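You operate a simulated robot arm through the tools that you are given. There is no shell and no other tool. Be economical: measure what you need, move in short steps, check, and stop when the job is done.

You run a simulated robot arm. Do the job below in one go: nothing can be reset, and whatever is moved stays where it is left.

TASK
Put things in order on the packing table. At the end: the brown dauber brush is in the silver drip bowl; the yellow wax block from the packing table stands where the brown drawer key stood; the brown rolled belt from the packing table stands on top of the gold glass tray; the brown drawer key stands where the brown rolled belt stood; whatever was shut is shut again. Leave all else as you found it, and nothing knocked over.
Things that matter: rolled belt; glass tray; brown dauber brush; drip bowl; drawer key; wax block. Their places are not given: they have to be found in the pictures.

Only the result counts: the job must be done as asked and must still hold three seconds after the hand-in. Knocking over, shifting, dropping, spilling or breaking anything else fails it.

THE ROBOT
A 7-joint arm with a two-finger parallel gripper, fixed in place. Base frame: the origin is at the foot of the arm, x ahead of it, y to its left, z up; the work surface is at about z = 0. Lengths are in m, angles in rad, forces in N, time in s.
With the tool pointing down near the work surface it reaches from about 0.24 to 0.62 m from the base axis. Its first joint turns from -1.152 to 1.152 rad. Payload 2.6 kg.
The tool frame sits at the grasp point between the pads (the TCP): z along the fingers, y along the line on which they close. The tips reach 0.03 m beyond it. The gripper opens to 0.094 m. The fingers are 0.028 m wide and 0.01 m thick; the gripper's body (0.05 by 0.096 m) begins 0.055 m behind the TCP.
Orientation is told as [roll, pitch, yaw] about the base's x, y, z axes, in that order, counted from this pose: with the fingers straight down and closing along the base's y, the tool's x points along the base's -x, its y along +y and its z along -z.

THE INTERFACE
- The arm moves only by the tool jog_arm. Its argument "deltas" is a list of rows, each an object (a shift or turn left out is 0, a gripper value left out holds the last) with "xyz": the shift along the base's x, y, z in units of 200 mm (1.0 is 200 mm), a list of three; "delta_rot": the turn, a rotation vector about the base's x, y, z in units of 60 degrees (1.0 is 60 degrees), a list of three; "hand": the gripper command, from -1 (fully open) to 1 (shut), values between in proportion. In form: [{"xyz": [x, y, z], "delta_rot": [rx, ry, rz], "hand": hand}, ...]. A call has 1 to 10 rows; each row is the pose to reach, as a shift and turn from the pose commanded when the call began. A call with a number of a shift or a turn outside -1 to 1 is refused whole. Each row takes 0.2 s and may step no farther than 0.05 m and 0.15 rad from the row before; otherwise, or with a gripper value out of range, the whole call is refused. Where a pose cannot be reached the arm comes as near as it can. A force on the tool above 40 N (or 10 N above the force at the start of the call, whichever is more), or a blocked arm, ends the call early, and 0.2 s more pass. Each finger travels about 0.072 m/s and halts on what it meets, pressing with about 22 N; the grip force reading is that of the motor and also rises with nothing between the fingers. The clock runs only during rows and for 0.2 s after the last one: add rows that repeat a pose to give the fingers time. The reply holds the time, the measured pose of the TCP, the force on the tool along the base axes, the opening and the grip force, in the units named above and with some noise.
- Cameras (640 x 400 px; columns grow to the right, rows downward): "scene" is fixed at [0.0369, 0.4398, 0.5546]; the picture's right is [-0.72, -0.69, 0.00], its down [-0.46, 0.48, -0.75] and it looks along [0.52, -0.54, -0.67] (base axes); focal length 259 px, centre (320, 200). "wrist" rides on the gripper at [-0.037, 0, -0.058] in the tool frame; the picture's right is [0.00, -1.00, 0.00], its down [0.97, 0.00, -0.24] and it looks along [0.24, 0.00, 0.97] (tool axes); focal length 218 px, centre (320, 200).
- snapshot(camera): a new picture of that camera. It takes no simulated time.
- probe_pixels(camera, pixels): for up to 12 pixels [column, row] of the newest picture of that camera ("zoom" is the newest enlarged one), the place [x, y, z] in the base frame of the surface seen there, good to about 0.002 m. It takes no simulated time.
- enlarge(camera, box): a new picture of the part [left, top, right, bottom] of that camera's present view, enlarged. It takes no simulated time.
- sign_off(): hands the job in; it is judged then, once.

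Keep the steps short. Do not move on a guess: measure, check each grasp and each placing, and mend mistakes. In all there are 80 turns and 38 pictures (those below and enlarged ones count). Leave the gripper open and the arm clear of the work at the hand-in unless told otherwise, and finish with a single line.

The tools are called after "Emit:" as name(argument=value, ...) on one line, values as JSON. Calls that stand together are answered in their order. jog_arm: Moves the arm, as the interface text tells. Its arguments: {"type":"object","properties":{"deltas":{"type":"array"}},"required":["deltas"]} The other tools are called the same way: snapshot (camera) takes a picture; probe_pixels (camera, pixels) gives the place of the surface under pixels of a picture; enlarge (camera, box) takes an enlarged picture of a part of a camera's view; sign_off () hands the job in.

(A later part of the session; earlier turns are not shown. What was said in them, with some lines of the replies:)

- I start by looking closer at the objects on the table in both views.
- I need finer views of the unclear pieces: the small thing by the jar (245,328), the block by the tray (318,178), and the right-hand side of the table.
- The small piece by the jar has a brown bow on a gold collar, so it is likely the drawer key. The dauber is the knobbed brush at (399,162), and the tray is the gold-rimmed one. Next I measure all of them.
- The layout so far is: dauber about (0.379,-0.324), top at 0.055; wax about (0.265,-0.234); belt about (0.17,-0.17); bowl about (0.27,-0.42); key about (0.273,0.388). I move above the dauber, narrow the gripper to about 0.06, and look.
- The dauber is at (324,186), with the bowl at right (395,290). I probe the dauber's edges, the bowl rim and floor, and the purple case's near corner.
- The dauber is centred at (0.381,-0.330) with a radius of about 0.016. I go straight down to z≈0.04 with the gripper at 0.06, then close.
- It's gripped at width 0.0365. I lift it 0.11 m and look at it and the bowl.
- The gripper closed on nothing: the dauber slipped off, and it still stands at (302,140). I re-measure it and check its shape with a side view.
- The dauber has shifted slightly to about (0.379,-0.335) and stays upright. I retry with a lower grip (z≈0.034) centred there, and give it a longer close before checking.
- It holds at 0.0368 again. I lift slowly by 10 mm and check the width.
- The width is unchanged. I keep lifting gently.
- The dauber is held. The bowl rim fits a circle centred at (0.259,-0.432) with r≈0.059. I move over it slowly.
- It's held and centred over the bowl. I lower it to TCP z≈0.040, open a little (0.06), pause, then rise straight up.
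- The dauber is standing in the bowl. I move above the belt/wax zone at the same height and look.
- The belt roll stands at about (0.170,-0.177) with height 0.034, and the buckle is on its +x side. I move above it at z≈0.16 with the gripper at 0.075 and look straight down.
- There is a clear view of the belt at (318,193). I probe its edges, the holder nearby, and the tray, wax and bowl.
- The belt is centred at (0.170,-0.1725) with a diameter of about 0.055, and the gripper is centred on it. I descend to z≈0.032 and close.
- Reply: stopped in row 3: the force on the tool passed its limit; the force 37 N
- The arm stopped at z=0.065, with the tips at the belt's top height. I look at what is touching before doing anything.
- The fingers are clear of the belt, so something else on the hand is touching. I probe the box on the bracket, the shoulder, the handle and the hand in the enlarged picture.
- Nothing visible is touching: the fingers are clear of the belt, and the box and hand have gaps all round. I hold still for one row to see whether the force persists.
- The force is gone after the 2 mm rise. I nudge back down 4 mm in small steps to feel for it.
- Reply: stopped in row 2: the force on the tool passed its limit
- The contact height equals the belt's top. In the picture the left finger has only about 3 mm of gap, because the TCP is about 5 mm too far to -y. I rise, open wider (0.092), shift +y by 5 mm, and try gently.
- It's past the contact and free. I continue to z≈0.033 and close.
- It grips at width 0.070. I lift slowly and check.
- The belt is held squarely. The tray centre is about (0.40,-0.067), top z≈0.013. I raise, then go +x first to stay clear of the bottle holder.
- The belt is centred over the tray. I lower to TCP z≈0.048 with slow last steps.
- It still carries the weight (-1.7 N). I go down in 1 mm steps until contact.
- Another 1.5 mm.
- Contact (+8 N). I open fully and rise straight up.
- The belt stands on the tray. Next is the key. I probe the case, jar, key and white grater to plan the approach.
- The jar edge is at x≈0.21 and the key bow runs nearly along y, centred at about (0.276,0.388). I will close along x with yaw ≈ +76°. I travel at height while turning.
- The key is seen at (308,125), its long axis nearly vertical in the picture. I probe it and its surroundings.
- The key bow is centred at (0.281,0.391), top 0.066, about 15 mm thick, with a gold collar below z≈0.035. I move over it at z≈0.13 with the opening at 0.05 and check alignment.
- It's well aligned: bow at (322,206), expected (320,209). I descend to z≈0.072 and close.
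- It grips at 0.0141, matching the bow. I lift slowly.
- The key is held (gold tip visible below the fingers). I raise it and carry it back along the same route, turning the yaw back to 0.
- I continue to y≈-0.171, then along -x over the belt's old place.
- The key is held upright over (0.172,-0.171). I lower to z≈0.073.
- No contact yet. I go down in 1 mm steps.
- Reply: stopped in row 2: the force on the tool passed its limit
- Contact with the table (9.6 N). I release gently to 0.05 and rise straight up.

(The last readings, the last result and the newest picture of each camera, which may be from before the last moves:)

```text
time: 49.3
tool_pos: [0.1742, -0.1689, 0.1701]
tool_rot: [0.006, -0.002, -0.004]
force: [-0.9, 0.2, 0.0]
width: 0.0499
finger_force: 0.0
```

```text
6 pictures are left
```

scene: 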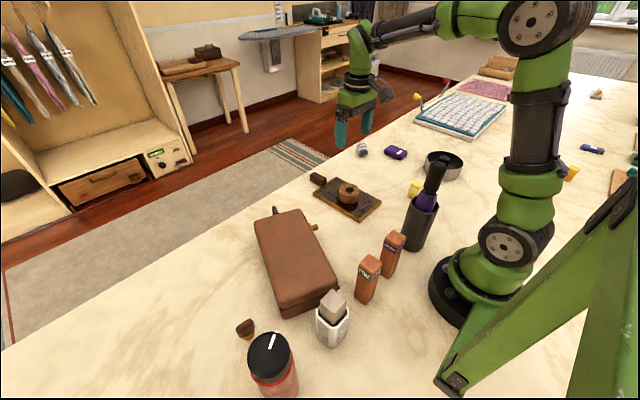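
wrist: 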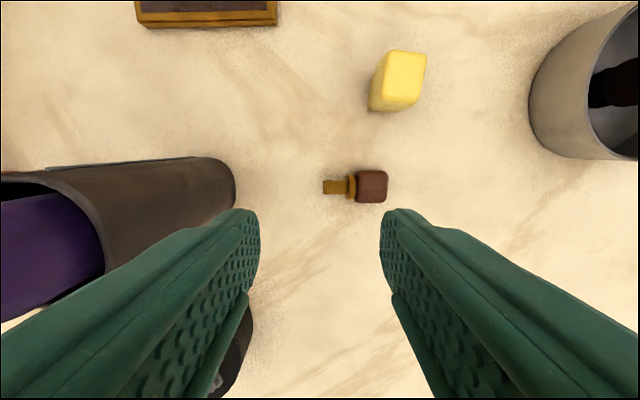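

The key toppled on release and lies along y: bow at (372,186), bit at (333,187). It must be stood up again, so I measure how it lies.

Emit:
probe_pixels(camera="wrist", pixels=[[324, 186], [330, 187], [338, 187], [350, 187], [352, 178], [352, 196], [360, 186], [372, 186], [384, 186], [372, 173], [372, 199], [333, 181]])

Emit:
enlarge(camera="wrist", box=[310, 162, 400, 212])

```text
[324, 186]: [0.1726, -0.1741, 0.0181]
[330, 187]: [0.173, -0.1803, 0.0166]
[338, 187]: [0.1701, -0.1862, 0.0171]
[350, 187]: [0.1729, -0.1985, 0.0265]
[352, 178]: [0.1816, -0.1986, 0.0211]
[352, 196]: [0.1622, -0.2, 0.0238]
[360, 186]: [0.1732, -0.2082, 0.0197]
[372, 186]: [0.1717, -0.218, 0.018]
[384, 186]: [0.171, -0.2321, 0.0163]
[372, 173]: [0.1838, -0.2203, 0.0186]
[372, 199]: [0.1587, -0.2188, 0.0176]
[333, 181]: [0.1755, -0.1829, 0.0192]
```

```text
7.11 times, centred on (355, 187) of wrist
```

zoom: 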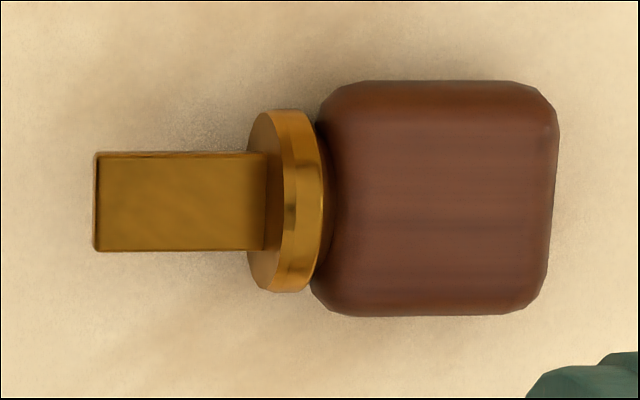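

The key lies with its bow toward -y, with a 34 mm broad bow and a 13.5 mm bit. My plan has two steps:
- Grip the bow's edges along x with the hand leaning 45° one way, roll 90° to stand the key up in open space near (0.38,-0.30), and release.
- Regrasp it from above and put it at the belt's place.

First I rise and turn the yaw toward -90°, staying clear of the bottle.

Emit:
jog_arm(deltas=[{"xyz": [0, 0, 0.2], "hand": 0.0}, {"xyz": [0.05, -0.1, 0.35], "delta_rot": [0, 0, -0.125]}, {"xyz": [0.1, -0.2, 0.35], "delta_rot": [0, 0, -0.25]}, {"xyz": [0.13, -0.3, 0.35], "delta_rot": [0, 0, -0.375]}, {"xyz": [0.13, -0.4, 0.35], "delta_rot": [0, 0, -0.5]}, {"xyz": [0.13, -0.45, 0.35], "delta_rot": [0, 0, -0.625]}, {"xyz": [0.13, -0.5, 0.35], "delta_rot": [0, 0, -0.75]}])

Emit:
jog_arm(deltas=[{"delta_rot": [0, 0, -0.125]}, {"delta_rot": [0, 0, -0.25]}, {"delta_rot": [0, 0, -0.375]}, {"delta_rot": [0, 0, -0.5]}, {"delta_rot": [0, 0, -0.625]}, {"delta_rot": [0, 0, -0.75]}])

Emit:
jog_arm(deltas=[{"delta_rot": [0.125, 0, 0]}, {"delta_rot": [0.25, 0, 0]}, {"delta_rot": [0.375, 0, 0]}, {"delta_rot": [0.5, 0, 0]}, {"delta_rot": [0.625, 0, 0]}, {"delta_rot": [0.75, 0, 0]}, {"delta_rot": [0.75, 0, 0]}])

```text
time: 50.9
tool_pos: [0.2006, -0.2702, 0.24]
tool_rot: [0.006, -0.003, -0.79]
force: [1.0, 0.6, 0.4]
width: 0.0469
finger_force: 0.2
```

```text
time: 52.3
tool_pos: [0.1989, -0.2706, 0.2409]
tool_rot: [0.006, -0.004, -1.575]
force: [0.5, -0.5, 0.2]
width: 0.047
finger_force: 0.0
```

```text
time: 53.9
tool_pos: [0.1988, -0.2706, 0.24]
tool_rot: [0.003, 0.783, -1.572]
force: [-0.6, -0.3, 0.2]
width: 0.0469
finger_force: 0.0
```

The tilt is reached (45°). I move down the approach line to about 14 mm short of the grip point.

Emit:
jog_arm(deltas=[{"xyz": [-0.035, -0.013, -0.2], "hand": -0.17}, {"xyz": [-0.07, -0.026, -0.4]}, {"xyz": [-0.1, -0.04, -0.58]}, {"xyz": [-0.135, -0.052, -0.74]}, {"xyz": [-0.135, 0.03, -0.86]}, {"xyz": [-0.135, 0.12, -0.95]}])

Emit:
snapshot(camera="wrist")

```text
time: 55.3
tool_pos: [0.1738, -0.2475, 0.0501]
tool_rot: [0.002, 0.782, -1.575]
force: [-0.5, 0.4, 0.2]
width: 0.0548
finger_force: 0.1
```

```text
4 pictures are left
```

wrist: 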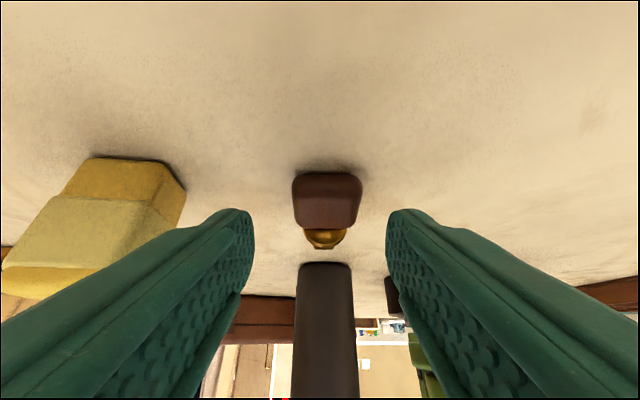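

The bow is between the fingers, about 3 mm to -x. I correct x, go the last 16 mm along the approach, and close.

Emit:
jog_arm(deltas=[{"xyz": [-0.015, 0.03, -0.03]}, {"xyz": [-0.015, 0.06, -0.06]}, {"xyz": [-0.015, 0.082, -0.08]}, {"xyz": [-0.015, 0.082, -0.08], "hand": 1}, {"xyz": [-0.015, 0.082, -0.08]}, {"xyz": [-0.015, 0.082, -0.08]}])

```text
time: 56.7
tool_pos: [0.1693, -0.2299, 0.0334]
tool_rot: [0.002, 0.781, -1.577]
force: [-0.4, 0.5, -0.6]
width: 0.0331
finger_force: 21.7
```

It grips the bow at 0.033. I lift slowly.

Emit:
jog_arm(deltas=[{"xyz": [0, 0, 0.01]}, {"xyz": [0, 0, 0.03]}, {"xyz": [0, 0, 0.06]}, {"xyz": [0, 0, 0.1]}, {"xyz": [0, 0, 0.2]}, {"xyz": [0.05, -0.05, 0.35]}, {"xyz": [0.15, -0.1, 0.5]}, {"xyz": [0.3, -0.15, 0.6]}, {"xyz": [0.5, -0.2, 0.6]}, {"xyz": [0.7, -0.2, 0.6]}])

```text
time: 58.9
tool_pos: [0.3057, -0.2704, 0.155]
tool_rot: [0.0, 0.782, -1.576]
force: [0.4, -0.4, -0.3]
width: 0.0329
finger_force: 21.6
```

Held. I move to open space and roll the hand -90° about x in two halves, in the air.

Emit:
jog_arm(deltas=[{"xyz": [0.12, 0, 0.1], "delta_rot": [-0.1, 0, 0]}, {"xyz": [0.25, 0, 0.2], "delta_rot": [-0.22, 0, 0]}, {"xyz": [0.37, 0, 0.2], "delta_rot": [-0.35, 0, 0]}, {"xyz": [0.37, 0, 0.2], "delta_rot": [-0.48, 0, 0]}, {"xyz": [0.37, 0, 0.2], "delta_rot": [-0.61, 0, 0]}, {"xyz": [0.37, 0, 0.2], "delta_rot": [-0.74, 0, 0]}])

Emit:
jog_arm(deltas=[{"delta_rot": [-0.13, 0, 0]}, {"delta_rot": [-0.26, 0, 0]}, {"delta_rot": [-0.39, 0, 0]}, {"delta_rot": [-0.52, 0, 0]}, {"delta_rot": [-0.65, 0, 0]}, {"delta_rot": [-0.756, 0, 0]}, {"delta_rot": [-0.756, 0, 0]}])

Emit:
enlarge(camera="scene", box=[340, 60, 460, 160])

```text
time: 60.3
tool_pos: [0.3828, -0.2705, 0.1944]
tool_rot: [0.005, 0.006, -1.576]
force: [-0.3, -0.2, 0.9]
width: 0.033
finger_force: 22.4
```

```text
time: 61.9
tool_pos: [0.3832, -0.2699, 0.1943]
tool_rot: [0.009, -0.787, -1.575]
force: [-0.4, 0.1, -0.8]
width: 0.0332
finger_force: 21.6
```

```text
4.00 times, centred on (400, 110) of scene
```

zoom: 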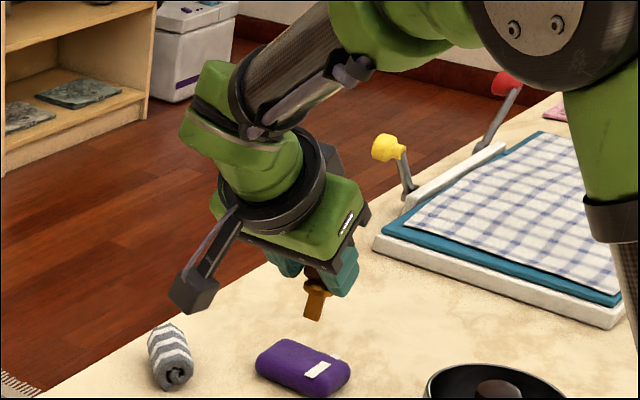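

The bit now points down. I probe the key's surface to check it's vertical.

Emit:
probe_pixels(camera="zoom", pixels=[[318, 288], [320, 295], [318, 300], [316, 305], [314, 310], [312, 315], [310, 305], [322, 305], [307, 300], [311, 318], [320, 278], [187, 300]])

```text
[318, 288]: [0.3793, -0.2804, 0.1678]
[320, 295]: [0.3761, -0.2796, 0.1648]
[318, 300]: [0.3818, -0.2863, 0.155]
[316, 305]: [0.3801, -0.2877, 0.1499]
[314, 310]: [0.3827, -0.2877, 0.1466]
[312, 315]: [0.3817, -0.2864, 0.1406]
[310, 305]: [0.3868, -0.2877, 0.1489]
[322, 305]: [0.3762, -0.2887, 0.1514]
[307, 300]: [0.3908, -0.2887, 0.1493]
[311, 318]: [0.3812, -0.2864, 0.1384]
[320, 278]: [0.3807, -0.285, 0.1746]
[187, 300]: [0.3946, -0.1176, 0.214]
```

I check the lean precisely, since the key lay at a slight slope. I locate the bit's left and right edges at two rows.

Emit:
probe_pixels(camera="zoom", pixels=[[304, 302], [305, 302], [306, 302], [307, 302], [308, 302], [309, 302], [322, 302], [324, 302], [326, 302], [328, 302], [330, 302], [332, 302]])

Emit:
probe_pixels(camera="zoom", pixels=[[299, 315], [301, 315], [302, 315], [303, 315], [304, 315], [306, 315], [316, 315], [318, 315], [320, 315], [322, 315], [324, 315], [326, 315]])

Emit:
probe_pixels(camera="zoom", pixels=[[312, 316], [312, 318], [312, 320], [312, 322], [306, 312], [306, 316], [306, 318], [318, 314], [318, 318], [318, 320], [318, 322], [322, 318]])

```text
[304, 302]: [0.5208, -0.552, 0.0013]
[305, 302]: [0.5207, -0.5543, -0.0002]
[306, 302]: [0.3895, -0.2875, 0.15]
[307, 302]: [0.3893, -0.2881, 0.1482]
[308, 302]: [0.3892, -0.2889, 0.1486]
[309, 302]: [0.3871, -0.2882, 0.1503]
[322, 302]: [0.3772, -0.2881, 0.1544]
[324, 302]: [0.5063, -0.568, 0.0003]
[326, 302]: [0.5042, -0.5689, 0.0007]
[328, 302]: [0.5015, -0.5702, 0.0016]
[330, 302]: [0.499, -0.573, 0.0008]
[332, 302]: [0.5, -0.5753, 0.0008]
```

```text
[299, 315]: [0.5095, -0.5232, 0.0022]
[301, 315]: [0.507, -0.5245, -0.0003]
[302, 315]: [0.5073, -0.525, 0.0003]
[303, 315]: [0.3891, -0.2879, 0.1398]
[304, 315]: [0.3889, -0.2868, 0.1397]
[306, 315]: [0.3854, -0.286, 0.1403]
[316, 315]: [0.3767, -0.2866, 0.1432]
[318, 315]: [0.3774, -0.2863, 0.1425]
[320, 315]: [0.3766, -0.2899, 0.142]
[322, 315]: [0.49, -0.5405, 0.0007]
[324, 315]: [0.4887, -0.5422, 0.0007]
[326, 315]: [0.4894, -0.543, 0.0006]
```

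```text
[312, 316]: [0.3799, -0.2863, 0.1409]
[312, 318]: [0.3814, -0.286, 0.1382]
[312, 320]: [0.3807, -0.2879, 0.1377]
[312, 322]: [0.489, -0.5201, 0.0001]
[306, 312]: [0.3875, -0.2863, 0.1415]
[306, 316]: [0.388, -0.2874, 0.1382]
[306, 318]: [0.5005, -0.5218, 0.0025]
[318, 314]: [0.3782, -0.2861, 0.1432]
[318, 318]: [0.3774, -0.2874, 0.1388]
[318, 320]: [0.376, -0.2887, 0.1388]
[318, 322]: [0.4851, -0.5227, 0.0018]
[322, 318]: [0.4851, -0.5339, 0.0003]
```

The lean is still uncertain by a few degrees. I take many probes over the bit's flat face to fit its plane.

Emit:
probe_pixels(camera="zoom", pixels=[[309, 298], [311, 298], [313, 298], [315, 298], [317, 298], [319, 298], [309, 299], [311, 299], [313, 299], [315, 299], [317, 299], [319, 299]])

Emit:
probe_pixels(camera="zoom", pixels=[[309, 301], [311, 301], [313, 301], [315, 301], [317, 301], [319, 301], [309, 303], [311, 303], [313, 303], [315, 303], [317, 303], [319, 303]])

Emit:
probe_pixels(camera="zoom", pixels=[[306, 313], [308, 313], [310, 313], [312, 313], [314, 313], [316, 313], [306, 314], [308, 314], [310, 314], [312, 314], [314, 314], [316, 314]])

Emit:
probe_pixels(camera="zoom", pixels=[[308, 316], [310, 316], [311, 316], [313, 316], [314, 316], [316, 316], [309, 317], [311, 317], [312, 317], [313, 317], [315, 317], [317, 317]])

```text
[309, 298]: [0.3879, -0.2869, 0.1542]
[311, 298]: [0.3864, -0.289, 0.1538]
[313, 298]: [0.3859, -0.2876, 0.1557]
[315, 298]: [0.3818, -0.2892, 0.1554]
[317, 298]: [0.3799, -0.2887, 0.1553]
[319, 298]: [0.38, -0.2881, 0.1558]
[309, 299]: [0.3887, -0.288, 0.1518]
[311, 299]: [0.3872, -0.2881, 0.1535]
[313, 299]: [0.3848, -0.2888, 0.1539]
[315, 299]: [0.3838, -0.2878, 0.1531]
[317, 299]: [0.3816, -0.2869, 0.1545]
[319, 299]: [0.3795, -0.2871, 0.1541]
```

```text
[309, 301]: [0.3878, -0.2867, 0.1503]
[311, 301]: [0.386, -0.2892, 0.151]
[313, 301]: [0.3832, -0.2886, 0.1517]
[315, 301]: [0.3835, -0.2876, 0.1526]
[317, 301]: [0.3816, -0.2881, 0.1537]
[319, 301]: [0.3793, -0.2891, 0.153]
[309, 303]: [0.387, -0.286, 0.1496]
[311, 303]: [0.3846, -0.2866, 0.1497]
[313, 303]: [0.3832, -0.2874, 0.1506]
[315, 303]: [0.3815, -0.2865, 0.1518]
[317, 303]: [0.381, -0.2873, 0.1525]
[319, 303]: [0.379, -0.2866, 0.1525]
```

```text
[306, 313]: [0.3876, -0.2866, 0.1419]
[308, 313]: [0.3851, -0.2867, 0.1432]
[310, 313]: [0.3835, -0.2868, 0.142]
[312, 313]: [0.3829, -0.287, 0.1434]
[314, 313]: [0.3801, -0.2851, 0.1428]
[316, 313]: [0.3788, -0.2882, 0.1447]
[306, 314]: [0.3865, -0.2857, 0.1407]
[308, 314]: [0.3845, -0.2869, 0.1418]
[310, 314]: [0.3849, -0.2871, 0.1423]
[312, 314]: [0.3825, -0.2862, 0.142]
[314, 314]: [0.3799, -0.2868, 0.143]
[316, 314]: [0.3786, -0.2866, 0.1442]
```

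```text
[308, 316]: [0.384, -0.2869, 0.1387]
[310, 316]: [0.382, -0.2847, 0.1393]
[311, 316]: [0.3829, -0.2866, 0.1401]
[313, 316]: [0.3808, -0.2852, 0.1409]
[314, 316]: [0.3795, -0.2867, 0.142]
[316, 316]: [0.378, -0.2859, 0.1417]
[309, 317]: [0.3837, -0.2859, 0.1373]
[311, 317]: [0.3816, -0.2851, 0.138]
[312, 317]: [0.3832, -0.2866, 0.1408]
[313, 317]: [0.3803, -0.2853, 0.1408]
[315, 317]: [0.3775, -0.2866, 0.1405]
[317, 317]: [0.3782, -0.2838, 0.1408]
```

The plane fit shows a lean of about 7–8° (bow toward -y). I roll a further -7° and lower to about 5 mm above the table in the open spot.

Emit:
jog_arm(deltas=[{"delta_rot": [-0.06, 0, 0]}, {"xyz": [0, 0, -0.1], "delta_rot": [-0.117, 0, 0]}, {"xyz": [0, 0, -0.25], "delta_rot": [-0.117, 0, 0]}, {"xyz": [0, 0, -0.4], "delta_rot": [-0.117, 0, 0]}, {"xyz": [0, 0, -0.55], "delta_rot": [-0.117, 0, 0]}, {"xyz": [0, 0, -0.64], "delta_rot": [-0.117, 0, 0]}, {"xyz": [0, 0, -0.66], "delta_rot": [-0.117, 0, 0]}])

Emit:
jog_arm(deltas=[{"xyz": [0, 0, -0.005]}, {"xyz": [0, 0, -0.01]}])

Emit:
jog_arm(deltas=[{"xyz": [0, 0, -0.005]}, {"xyz": [0, 0, -0.009]}])

```text
time: 63.5
tool_pos: [0.3835, -0.269, 0.0627]
tool_rot: [0.011, -0.907, -1.579]
force: [0.4, 0.3, -0.5]
width: 0.0329
finger_force: 21.4
```

```text
time: 64.1
tool_pos: [0.3846, -0.2694, 0.0609]
tool_rot: [0.01, -0.907, -1.576]
force: [0.4, 0.3, -0.1]
width: 0.033
finger_force: 21.9
```

```text
time: 64.7
tool_pos: [0.3835, -0.2716, 0.0589]
tool_rot: [0.009, -0.907, -1.576]
force: [0.2, -0.3, -0.7]
width: 0.033
finger_force: 22.0
```

Emit:
jog_arm(deltas=[{"xyz": [0, 0, -0.003]}, {"xyz": [0, 0, -0.006]}])

Emit:
jog_arm(deltas=[{"xyz": [0, 0, -0.003]}, {"xyz": [0, 0, -0.006]}])

```text
time: 65.3
tool_pos: [0.3837, -0.2702, 0.0576]
tool_rot: [0.008, -0.908, -1.573]
force: [0.1, 0.1, 0.3]
width: 0.0329
finger_force: 21.9
```

```text
time: 65.9
tool_pos: [0.3836, -0.2706, 0.0569]
tool_rot: [0.007, -0.908, -1.576]
force: [0.2, 0.1, -0.5]
width: 0.033
finger_force: 22.3
```

Emit:
jog_arm(deltas=[{"xyz": [0, 0, -0.003]}, {"xyz": [0, 0, -0.006]}])

Emit:
jog_arm(deltas=[{"xyz": [0, 0, -0.003]}, {"xyz": [0, 0, -0.006]}])

```text
time: 66.5
tool_pos: [0.3845, -0.2696, 0.0566]
tool_rot: [0.013, -0.908, -1.577]
force: [-0.2, -0.5, 12.5]
width: 0.0332
finger_force: 21.8
```

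```text
time: 67.1
tool_pos: [0.3837, -0.2704, 0.0543]
tool_rot: [0.013, -0.909, -1.578]
force: [1.4, 0.0, 20.0]
width: 0.0331
finger_force: 21.9
```

It's on the table (about 20 N, which helps seat the base). I ease up 0.6 mm and open in small steps.

Emit:
jog_arm(deltas=[{"xyz": [0, 0, 0.003], "hand": 0.3}, {"xyz": [0, 0, 0.003], "hand": 0.28}, {"xyz": [0, 0, 0.003], "hand": 0.25}, {"xyz": [0, 0, 0.003], "hand": 0.2}, {"xyz": [0, 0, 0.003], "hand": 0.1}, {"xyz": [0, 0, 0.003], "hand": -0.1}, {"xyz": [0, 0, 0.003], "hand": -0.2}])

Emit:
enlarge(camera="scene", box=[340, 100, 460, 190])

```text
time: 68.7
tool_pos: [0.3833, -0.269, 0.0542]
tool_rot: [0.008, -0.908, -1.576]
force: [0.1, 0.3, -0.1]
width: 0.0564
finger_force: 0.1
```

```text
4.44 times, centred on (400, 145) of scene
```

zoom: 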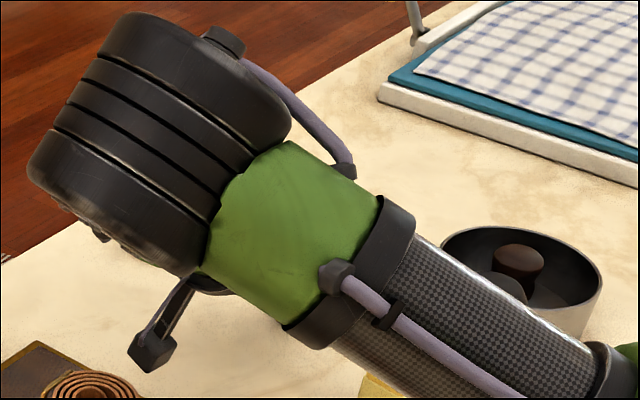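

The arm hides the key in that view, and I have two pictures left. I rise straight up with the fingers straddling the bow, then turn the hand vertical over the key at (0.3835,-0.295).

Emit:
jog_arm(deltas=[{"xyz": [0, 0, 0.05]}, {"xyz": [0, 0, 0.15]}, {"xyz": [0, 0, 0.3]}, {"xyz": [0, 0, 0.5]}, {"xyz": [0, 0, 0.65]}])

Emit:
jog_arm(deltas=[{"xyz": [0, -0.02, 0], "delta_rot": [0.123, 0, 0]}, {"xyz": [0, -0.04, 0], "delta_rot": [0.246, 0, 0]}, {"xyz": [0, -0.06, 0], "delta_rot": [0.369, 0, 0]}, {"xyz": [0, -0.08, 0], "delta_rot": [0.492, 0, 0]}, {"xyz": [0, -0.1, 0], "delta_rot": [0.615, 0, 0]}, {"xyz": [0, -0.12, 0], "delta_rot": [0.738, 0, 0]}, {"xyz": [0, -0.128, 0], "delta_rot": [0.863, 0, 0]}, {"xyz": [0, -0.128, 0], "delta_rot": [0.863, 0, 0]}])

```text
time: 69.9
tool_pos: [0.3839, -0.2696, 0.1858]
tool_rot: [0.009, -0.909, -1.577]
force: [-0.2, 0.5, 0.6]
width: 0.0565
finger_force: 0.1
```

```text
time: 71.7
tool_pos: [0.3822, -0.2953, 0.1849]
tool_rot: [0.006, -0.002, -1.575]
force: [-0.8, -0.3, 0.0]
width: 0.0564
finger_force: 0.0
```

The hand is vertical over the key with x unchanged. I descend to z≈0.072 (the tips stay above a fallen key, so this is safe), close, and the width will tell whether it stands.

Emit:
jog_arm(deltas=[{"xyz": [0, 0, -0.2]}, {"xyz": [0, 0, -0.4]}, {"xyz": [0, 0, -0.5]}, {"xyz": [0, 0, -0.56]}, {"xyz": [0, 0, -0.56], "hand": 0.1}, {"xyz": [0, 0, -0.56], "hand": 0.2}, {"xyz": [0, 0, -0.56], "hand": 0.26}, {"xyz": [0, 0, -0.56], "hand": 1}, {"xyz": [0, 0, -0.56]}])

```text
time: 73.7
tool_pos: [0.3838, -0.2975, 0.0708]
tool_rot: [0.005, -0.005, -1.573]
force: [0.5, -0.1, -0.2]
width: 0.0329
finger_force: 21.5
```

The key stands and is gripped at 0.033. I lift gently, turn the yaw back to 0, and bring it over the belt's place.

Emit:
jog_arm(deltas=[{"xyz": [0, 0, 0.01]}, {"xyz": [0, 0, 0.03]}, {"xyz": [0, 0, 0.08]}, {"xyz": [0, 0, 0.2]}, {"xyz": [0, 0, 0.4]}, {"xyz": [0, 0.1, 0.4], "delta_rot": [0, 0, 0.13]}, {"xyz": [0, 0.2, 0.4], "delta_rot": [0, 0, 0.26]}, {"xyz": [0, 0.3, 0.4], "delta_rot": [0, 0, 0.39]}, {"xyz": [0, 0.4, 0.4], "delta_rot": [0, 0, 0.52]}, {"xyz": [0, 0.5, 0.4], "delta_rot": [0, 0, 0.65]}])

Emit:
jog_arm(deltas=[{"xyz": [0, 0.06, 0], "delta_rot": [0, 0, 0.12]}, {"xyz": [0, 0.125, 0], "delta_rot": [0, 0, 0.24]}, {"xyz": [0, 0.125, 0], "delta_rot": [0, 0, 0.36]}, {"xyz": [0, 0.125, 0], "delta_rot": [0, 0, 0.48]}, {"xyz": [0, 0.125, 0], "delta_rot": [0, 0, 0.6]}, {"xyz": [0, 0.125, 0], "delta_rot": [0, 0, 0.72]}, {"xyz": [0, 0.125, 0], "delta_rot": [0, 0, 0.85]}])

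Emit:
jog_arm(deltas=[{"xyz": [-0.15, 0, 0]}, {"xyz": [-0.32, 0, 0]}, {"xyz": [-0.49, 0, 0]}, {"xyz": [-0.66, 0, 0]}, {"xyz": [-0.83, 0, 0]}, {"xyz": [-1.0, 0, 0]}, {"xyz": [-1.0, 0, 0]}])

```text
time: 75.9
tool_pos: [0.383, -0.1943, 0.1523]
tool_rot: [0.005, -0.003, -0.89]
force: [0.4, -0.4, -0.6]
width: 0.0332
finger_force: 21.6
```

```text
time: 77.5
tool_pos: [0.3832, -0.1703, 0.1534]
tool_rot: [0.006, -0.003, -0.001]
force: [0.7, 0.2, -0.7]
width: 0.0331
finger_force: 22.0
```

```text
time: 79.1
tool_pos: [0.1826, -0.1693, 0.1516]
tool_rot: [0.005, -0.004, -0.004]
force: [-0.9, -0.5, -0.5]
width: 0.033
finger_force: 22.0
```

Held and aligned. I go the last 10 mm in x, lower to the height at which it was gripped standing, open in small steps, and rise.

Emit:
jog_arm(deltas=[{"xyz": [-0.053, 0, 0]}, {"xyz": [-0.053, 0, -0.15]}, {"xyz": [-0.053, 0, -0.3]}, {"xyz": [-0.053, 0, -0.37]}, {"xyz": [-0.053, 0, -0.385]}, {"xyz": [-0.053, 0, -0.392]}, {"xyz": [-0.053, 0, -0.397]}])

```text
time: 80.7
tool_pos: [0.174, -0.1726, 0.0725]
tool_rot: [0.007, -0.003, -0.003]
force: [0.2, 0.3, 0.1]
width: 0.033
finger_force: 22.0
```

Emit:
jog_arm(deltas=[{"xyz": [0, 0, -0.003]}, {"xyz": [0, 0, -0.006]}])

```text
time: 81.3
tool_pos: [0.1737, -0.1721, 0.072]
tool_rot: [0.005, -0.005, -0.004]
force: [0.5, 0.8, -0.3]
width: 0.033
finger_force: 22.4
```

Emit:
jog_arm(deltas=[{"xyz": [0, 0, -0.003]}, {"xyz": [0, 0, -0.005]}])

```text
time: 81.9
tool_pos: [0.1732, -0.1718, 0.0716]
tool_rot: [0.006, -0.003, -0.004]
force: [0.1, 0.8, -1.1]
width: 0.0329
finger_force: 22.2
```

Emit:
jog_arm(deltas=[{"xyz": [0, 0, -0.003]}, {"xyz": [0, 0, -0.005]}])

Emit:
jog_arm(deltas=[{"xyz": [0, 0, -0.002]}, {"xyz": [0, 0, -0.003]}])

```text
time: 82.5
tool_pos: [0.1735, -0.1707, 0.0707]
tool_rot: [0.004, -0.008, -0.004]
force: [-1.7, 0.5, 24.4]
width: 0.0332
finger_force: 21.2
```

```text
time: 83.1
tool_pos: [0.1728, -0.1722, 0.0707]
tool_rot: [0.003, -0.006, -0.002]
force: [-2.6, 1.5, 10.6]
width: 0.0332
finger_force: 21.8
stopped in row 2: the force on the tool passed its limit (the readings are from after the stop); the commanded pose is now the measured one
```

Firm contact. I ease off slightly, open in small steps, rise, and check with a wrist picture.

Emit:
jog_arm(deltas=[{"xyz": [0, 0, 0.002], "hand": 0.32}, {"xyz": [0, 0, 0.002], "hand": 0.29}, {"xyz": [0, 0, 0.002], "hand": 0.26}, {"xyz": [0, 0, 0.002], "hand": 0.2}, {"xyz": [0, 0, 0.002], "hand": 0.05}, {"xyz": [0, 0, 0.002], "hand": -0.15}, {"xyz": [0, 0, 0.05]}, {"xyz": [0, 0, 0.2]}, {"xyz": [0, 0, 0.4]}, {"xyz": [0, 0, 0.6]}])

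Emit:
snapshot(camera="wrist")

```text
time: 85.3
tool_pos: [0.174, -0.1723, 0.1909]
tool_rot: [0.003, -0.004, -0.004]
force: [0.5, 0.8, -0.8]
width: 0.054
finger_force: 0.2
```

```text
1 pictures are left
```

wrist: 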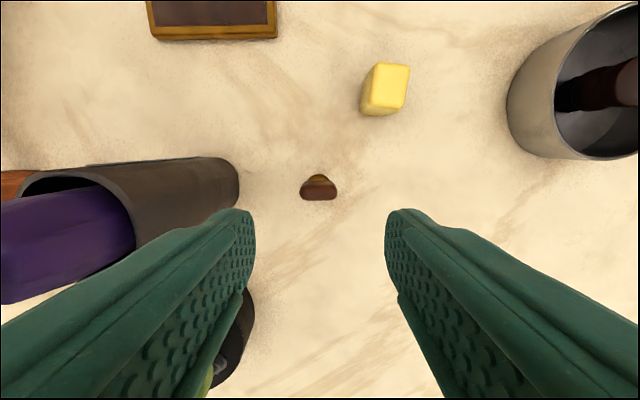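

The key stands upright at (318,187). I probe it and the wax block for the next grasp.

Emit:
probe_pixels(camera="wrist", pixels=[[318, 190], [306, 190], [332, 190], [318, 179], [392, 78], [379, 68], [405, 68], [376, 88], [400, 90], [392, 64], [386, 98], [365, 105]])

```text
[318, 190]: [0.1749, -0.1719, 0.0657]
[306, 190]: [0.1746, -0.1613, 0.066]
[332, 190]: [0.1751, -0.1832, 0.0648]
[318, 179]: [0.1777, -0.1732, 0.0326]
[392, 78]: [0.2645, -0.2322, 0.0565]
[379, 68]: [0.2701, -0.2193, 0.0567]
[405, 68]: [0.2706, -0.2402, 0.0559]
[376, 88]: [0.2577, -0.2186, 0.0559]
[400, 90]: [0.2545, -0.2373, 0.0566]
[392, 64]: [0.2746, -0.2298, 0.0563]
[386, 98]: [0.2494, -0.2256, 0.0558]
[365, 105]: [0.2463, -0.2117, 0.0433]
```

The key is good at (0.175,-0.172). The wax is centred at (0.2625,-0.230), about 30 mm wide and 0.056 tall. I move over it, descend to z≈0.035 and close.

Emit:
jog_arm(deltas=[{"xyz": [0.15, -0.097, 0], "hand": -0.25}, {"xyz": [0.3, -0.193, 0]}, {"xyz": [0.443, -0.29, 0]}, {"xyz": [0.443, -0.29, -0.2]}, {"xyz": [0.443, -0.29, -0.4]}, {"xyz": [0.443, -0.29, -0.6]}, {"xyz": [0.443, -0.29, -0.78]}])

Emit:
jog_arm(deltas=[{"hand": 0.2}, {"hand": 1}, {}, {}])

```text
time: 86.9
tool_pos: [0.2612, -0.2288, 0.0354]
tool_rot: [0.003, -0.007, -0.003]
force: [0.2, 0.0, 0.6]
width: 0.0588
finger_force: 0.0
```

```text
time: 87.9
tool_pos: [0.2611, -0.2289, 0.0352]
tool_rot: [0.002, -0.007, -0.003]
force: [-0.1, 0.0, 0.0]
width: 0.0335
finger_force: 22.2
```

It grips at 0.0335. I lift slowly and carry along the earlier high route to the key's old place, turning to yaw 1.33.

Emit:
jog_arm(deltas=[{"xyz": [0, 0, 0.015]}, {"xyz": [0, 0, 0.04]}, {"xyz": [0, 0, 0.1]}, {"xyz": [0, 0, 0.22]}, {"xyz": [0, 0, 0.4]}, {"xyz": [0.05, 0, 0.6]}, {"xyz": [0.15, 0, 0.78]}, {"xyz": [0.27, 0, 0.92]}, {"xyz": [0.4, 0, 1.0]}])

Emit:
jog_arm(deltas=[{"xyz": [0.12, 0.1, 0]}, {"xyz": [0.22, 0.25, 0]}, {"xyz": [0.3, 0.43, 0]}, {"xyz": [0.3, 0.62, 0]}, {"xyz": [0.3, 0.81, 0]}, {"xyz": [0.3, 1.0, 0]}])

Emit:
jog_arm(deltas=[{"xyz": [-0.03, 0.18, 0], "delta_rot": [0, 0, 0.12]}, {"xyz": [-0.06, 0.36, 0], "delta_rot": [0, 0, 0.24]}, {"xyz": [-0.1, 0.54, 0], "delta_rot": [0, 0, 0.36]}, {"xyz": [-0.14, 0.7, 0], "delta_rot": [0, 0, 0.48]}, {"xyz": [-0.17, 0.86, 0], "delta_rot": [0, 0, 0.6]}, {"xyz": [-0.2, 1.0, 0], "delta_rot": [0, 0, 0.65]}])

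Emit:
jog_arm(deltas=[{"xyz": [-0.05, 0.18, 0], "delta_rot": [0, 0, 0.12]}, {"xyz": [-0.1, 0.36, 0], "delta_rot": [0, 0, 0.24]}, {"xyz": [-0.16, 0.54, 0], "delta_rot": [0, 0, 0.36]}, {"xyz": [-0.22, 0.7, 0], "delta_rot": [0, 0, 0.48]}, {"xyz": [-0.29, 0.86, 0], "delta_rot": [0, 0, 0.6]}, {"xyz": [-0.37, 1.0, 0], "delta_rot": [0, 0, 0.62]}, {"xyz": [-0.37, 1.0, 0], "delta_rot": [0, 0, 0.62]}])

```text
time: 89.9
tool_pos: [0.3399, -0.2311, 0.2302]
tool_rot: [0.004, -0.007, -0.004]
force: [-0.4, 0.3, 0.0]
width: 0.0337
finger_force: 22.0
```

```text
time: 91.3
tool_pos: [0.4055, -0.0266, 0.2351]
tool_rot: [0.002, -0.008, -0.004]
force: [0.2, -0.4, -0.7]
width: 0.0336
finger_force: 22.5
```

```text
time: 92.7
tool_pos: [0.361, 0.1688, 0.2368]
tool_rot: [0.002, -0.009, 0.678]
force: [0.1, 0.6, 0.6]
width: 0.0337
finger_force: 21.9
```

```text
time: 94.3
tool_pos: [0.2871, 0.3711, 0.2344]
tool_rot: [0.002, -0.008, 1.328]
force: [-0.2, 0.5, 0.4]
width: 0.0339
finger_force: 22.3
```

Held. I align to (0.281,0.3915) and lower to just above the table.

Emit:
jog_arm(deltas=[{"xyz": [-0.03, 0.1, 0]}, {"xyz": [-0.03, 0.1, -0.2]}, {"xyz": [-0.03, 0.1, -0.4]}, {"xyz": [-0.03, 0.1, -0.58]}, {"xyz": [-0.03, 0.1, -0.75]}, {"xyz": [-0.03, 0.1, -0.88]}, {"xyz": [-0.03, 0.1, -0.95]}, {"xyz": [-0.03, 0.1, -0.98]}, {"xyz": [-0.03, 0.1, -0.992]}])

Emit:
jog_arm(deltas=[{"xyz": [0, 0, -0.004]}, {"xyz": [0, 0, -0.008]}])

```text
time: 96.3
tool_pos: [0.2824, 0.3919, 0.0366]
tool_rot: [0.004, -0.005, 1.327]
force: [0.7, 0.7, 0.5]
width: 0.0336
finger_force: 22.4
```

```text
time: 96.9
tool_pos: [0.2818, 0.3907, 0.0352]
tool_rot: [0.002, -0.009, 1.325]
force: [0.1, -0.3, 0.7]
width: 0.034
finger_force: 22.0
```

It's at the grasp height. One more small creep, then I open in steps and rise.

Emit:
jog_arm(deltas=[{"xyz": [0, 0, -0.003]}, {"xyz": [0, 0, -0.006]}])

Emit:
jog_arm(deltas=[{"hand": 0.28}, {"hand": 0.22}, {"hand": 0.1}, {"hand": -0.1}, {"xyz": [0, 0, 0.05]}, {"xyz": [0, 0, 0.2]}, {"xyz": [0, 0, 0.4]}, {"xyz": [0, 0, 0.6]}, {"xyz": [0, 0, 0.8]}, {"xyz": [0, 0, 1.0]}])

Emit:
jog_arm(deltas=[{"xyz": [0.1, -0.2, 0]}, {"xyz": [0.2, -0.4, 0]}, {"xyz": [0.28, -0.6, 0], "hand": -1}, {"xyz": [0.36, -0.8, 0.1]}, {"xyz": [0.4, -1.0, 0.2]}])

Emit:
snapshot(camera="scene")

```text
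time: 97.5
tool_pos: [0.2819, 0.3926, 0.0349]
tool_rot: [0.001, -0.009, 1.327]
force: [-4.5, -4.5, 19.5]
width: 0.0339
finger_force: 21.8
```

```text
time: 99.7
tool_pos: [0.2832, 0.3929, 0.2285]
tool_rot: [0.003, -0.007, 1.325]
force: [-0.1, 0.3, 0.7]
width: 0.0514
finger_force: 0.2
```

```text
time: 100.9
tool_pos: [0.3567, 0.1904, 0.2725]
tool_rot: [0.003, -0.006, 1.326]
force: [-0.3, -0.4, 0.7]
width: 0.0941
finger_force: 0.0
```

```text
0 pictures are left
```

scene: 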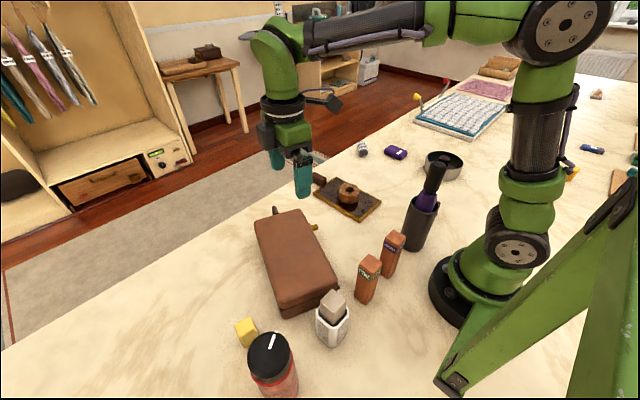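

The wax block stands at (247,330), the belt is on the tray, and nothing else has moved. A last probe checks the wax and belt heights.

Emit:
probe_pixels(camera="scene", pixels=[[245, 325], [242, 322], [250, 324], [346, 186], [268, 340], [441, 160]])

```text
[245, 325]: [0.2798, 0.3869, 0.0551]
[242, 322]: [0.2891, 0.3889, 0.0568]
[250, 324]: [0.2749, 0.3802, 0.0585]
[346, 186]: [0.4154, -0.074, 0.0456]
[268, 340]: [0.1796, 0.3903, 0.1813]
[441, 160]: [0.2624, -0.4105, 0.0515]
```

The wax top is at 0.056 (upright), the belt top at 0.046 on the tray, and the dauber is in the bowl. The gripper is open and clear, so I hand in.

Emit:
sign_off()

```text
The job is handed in.
```

The job is handed in: the dauber is in the bowl, the belt is on the tray, the key is at the belt's old place (it toppled on my first release there and I stood it up again), the wax is at the key's old place, and nothing shut was opened.
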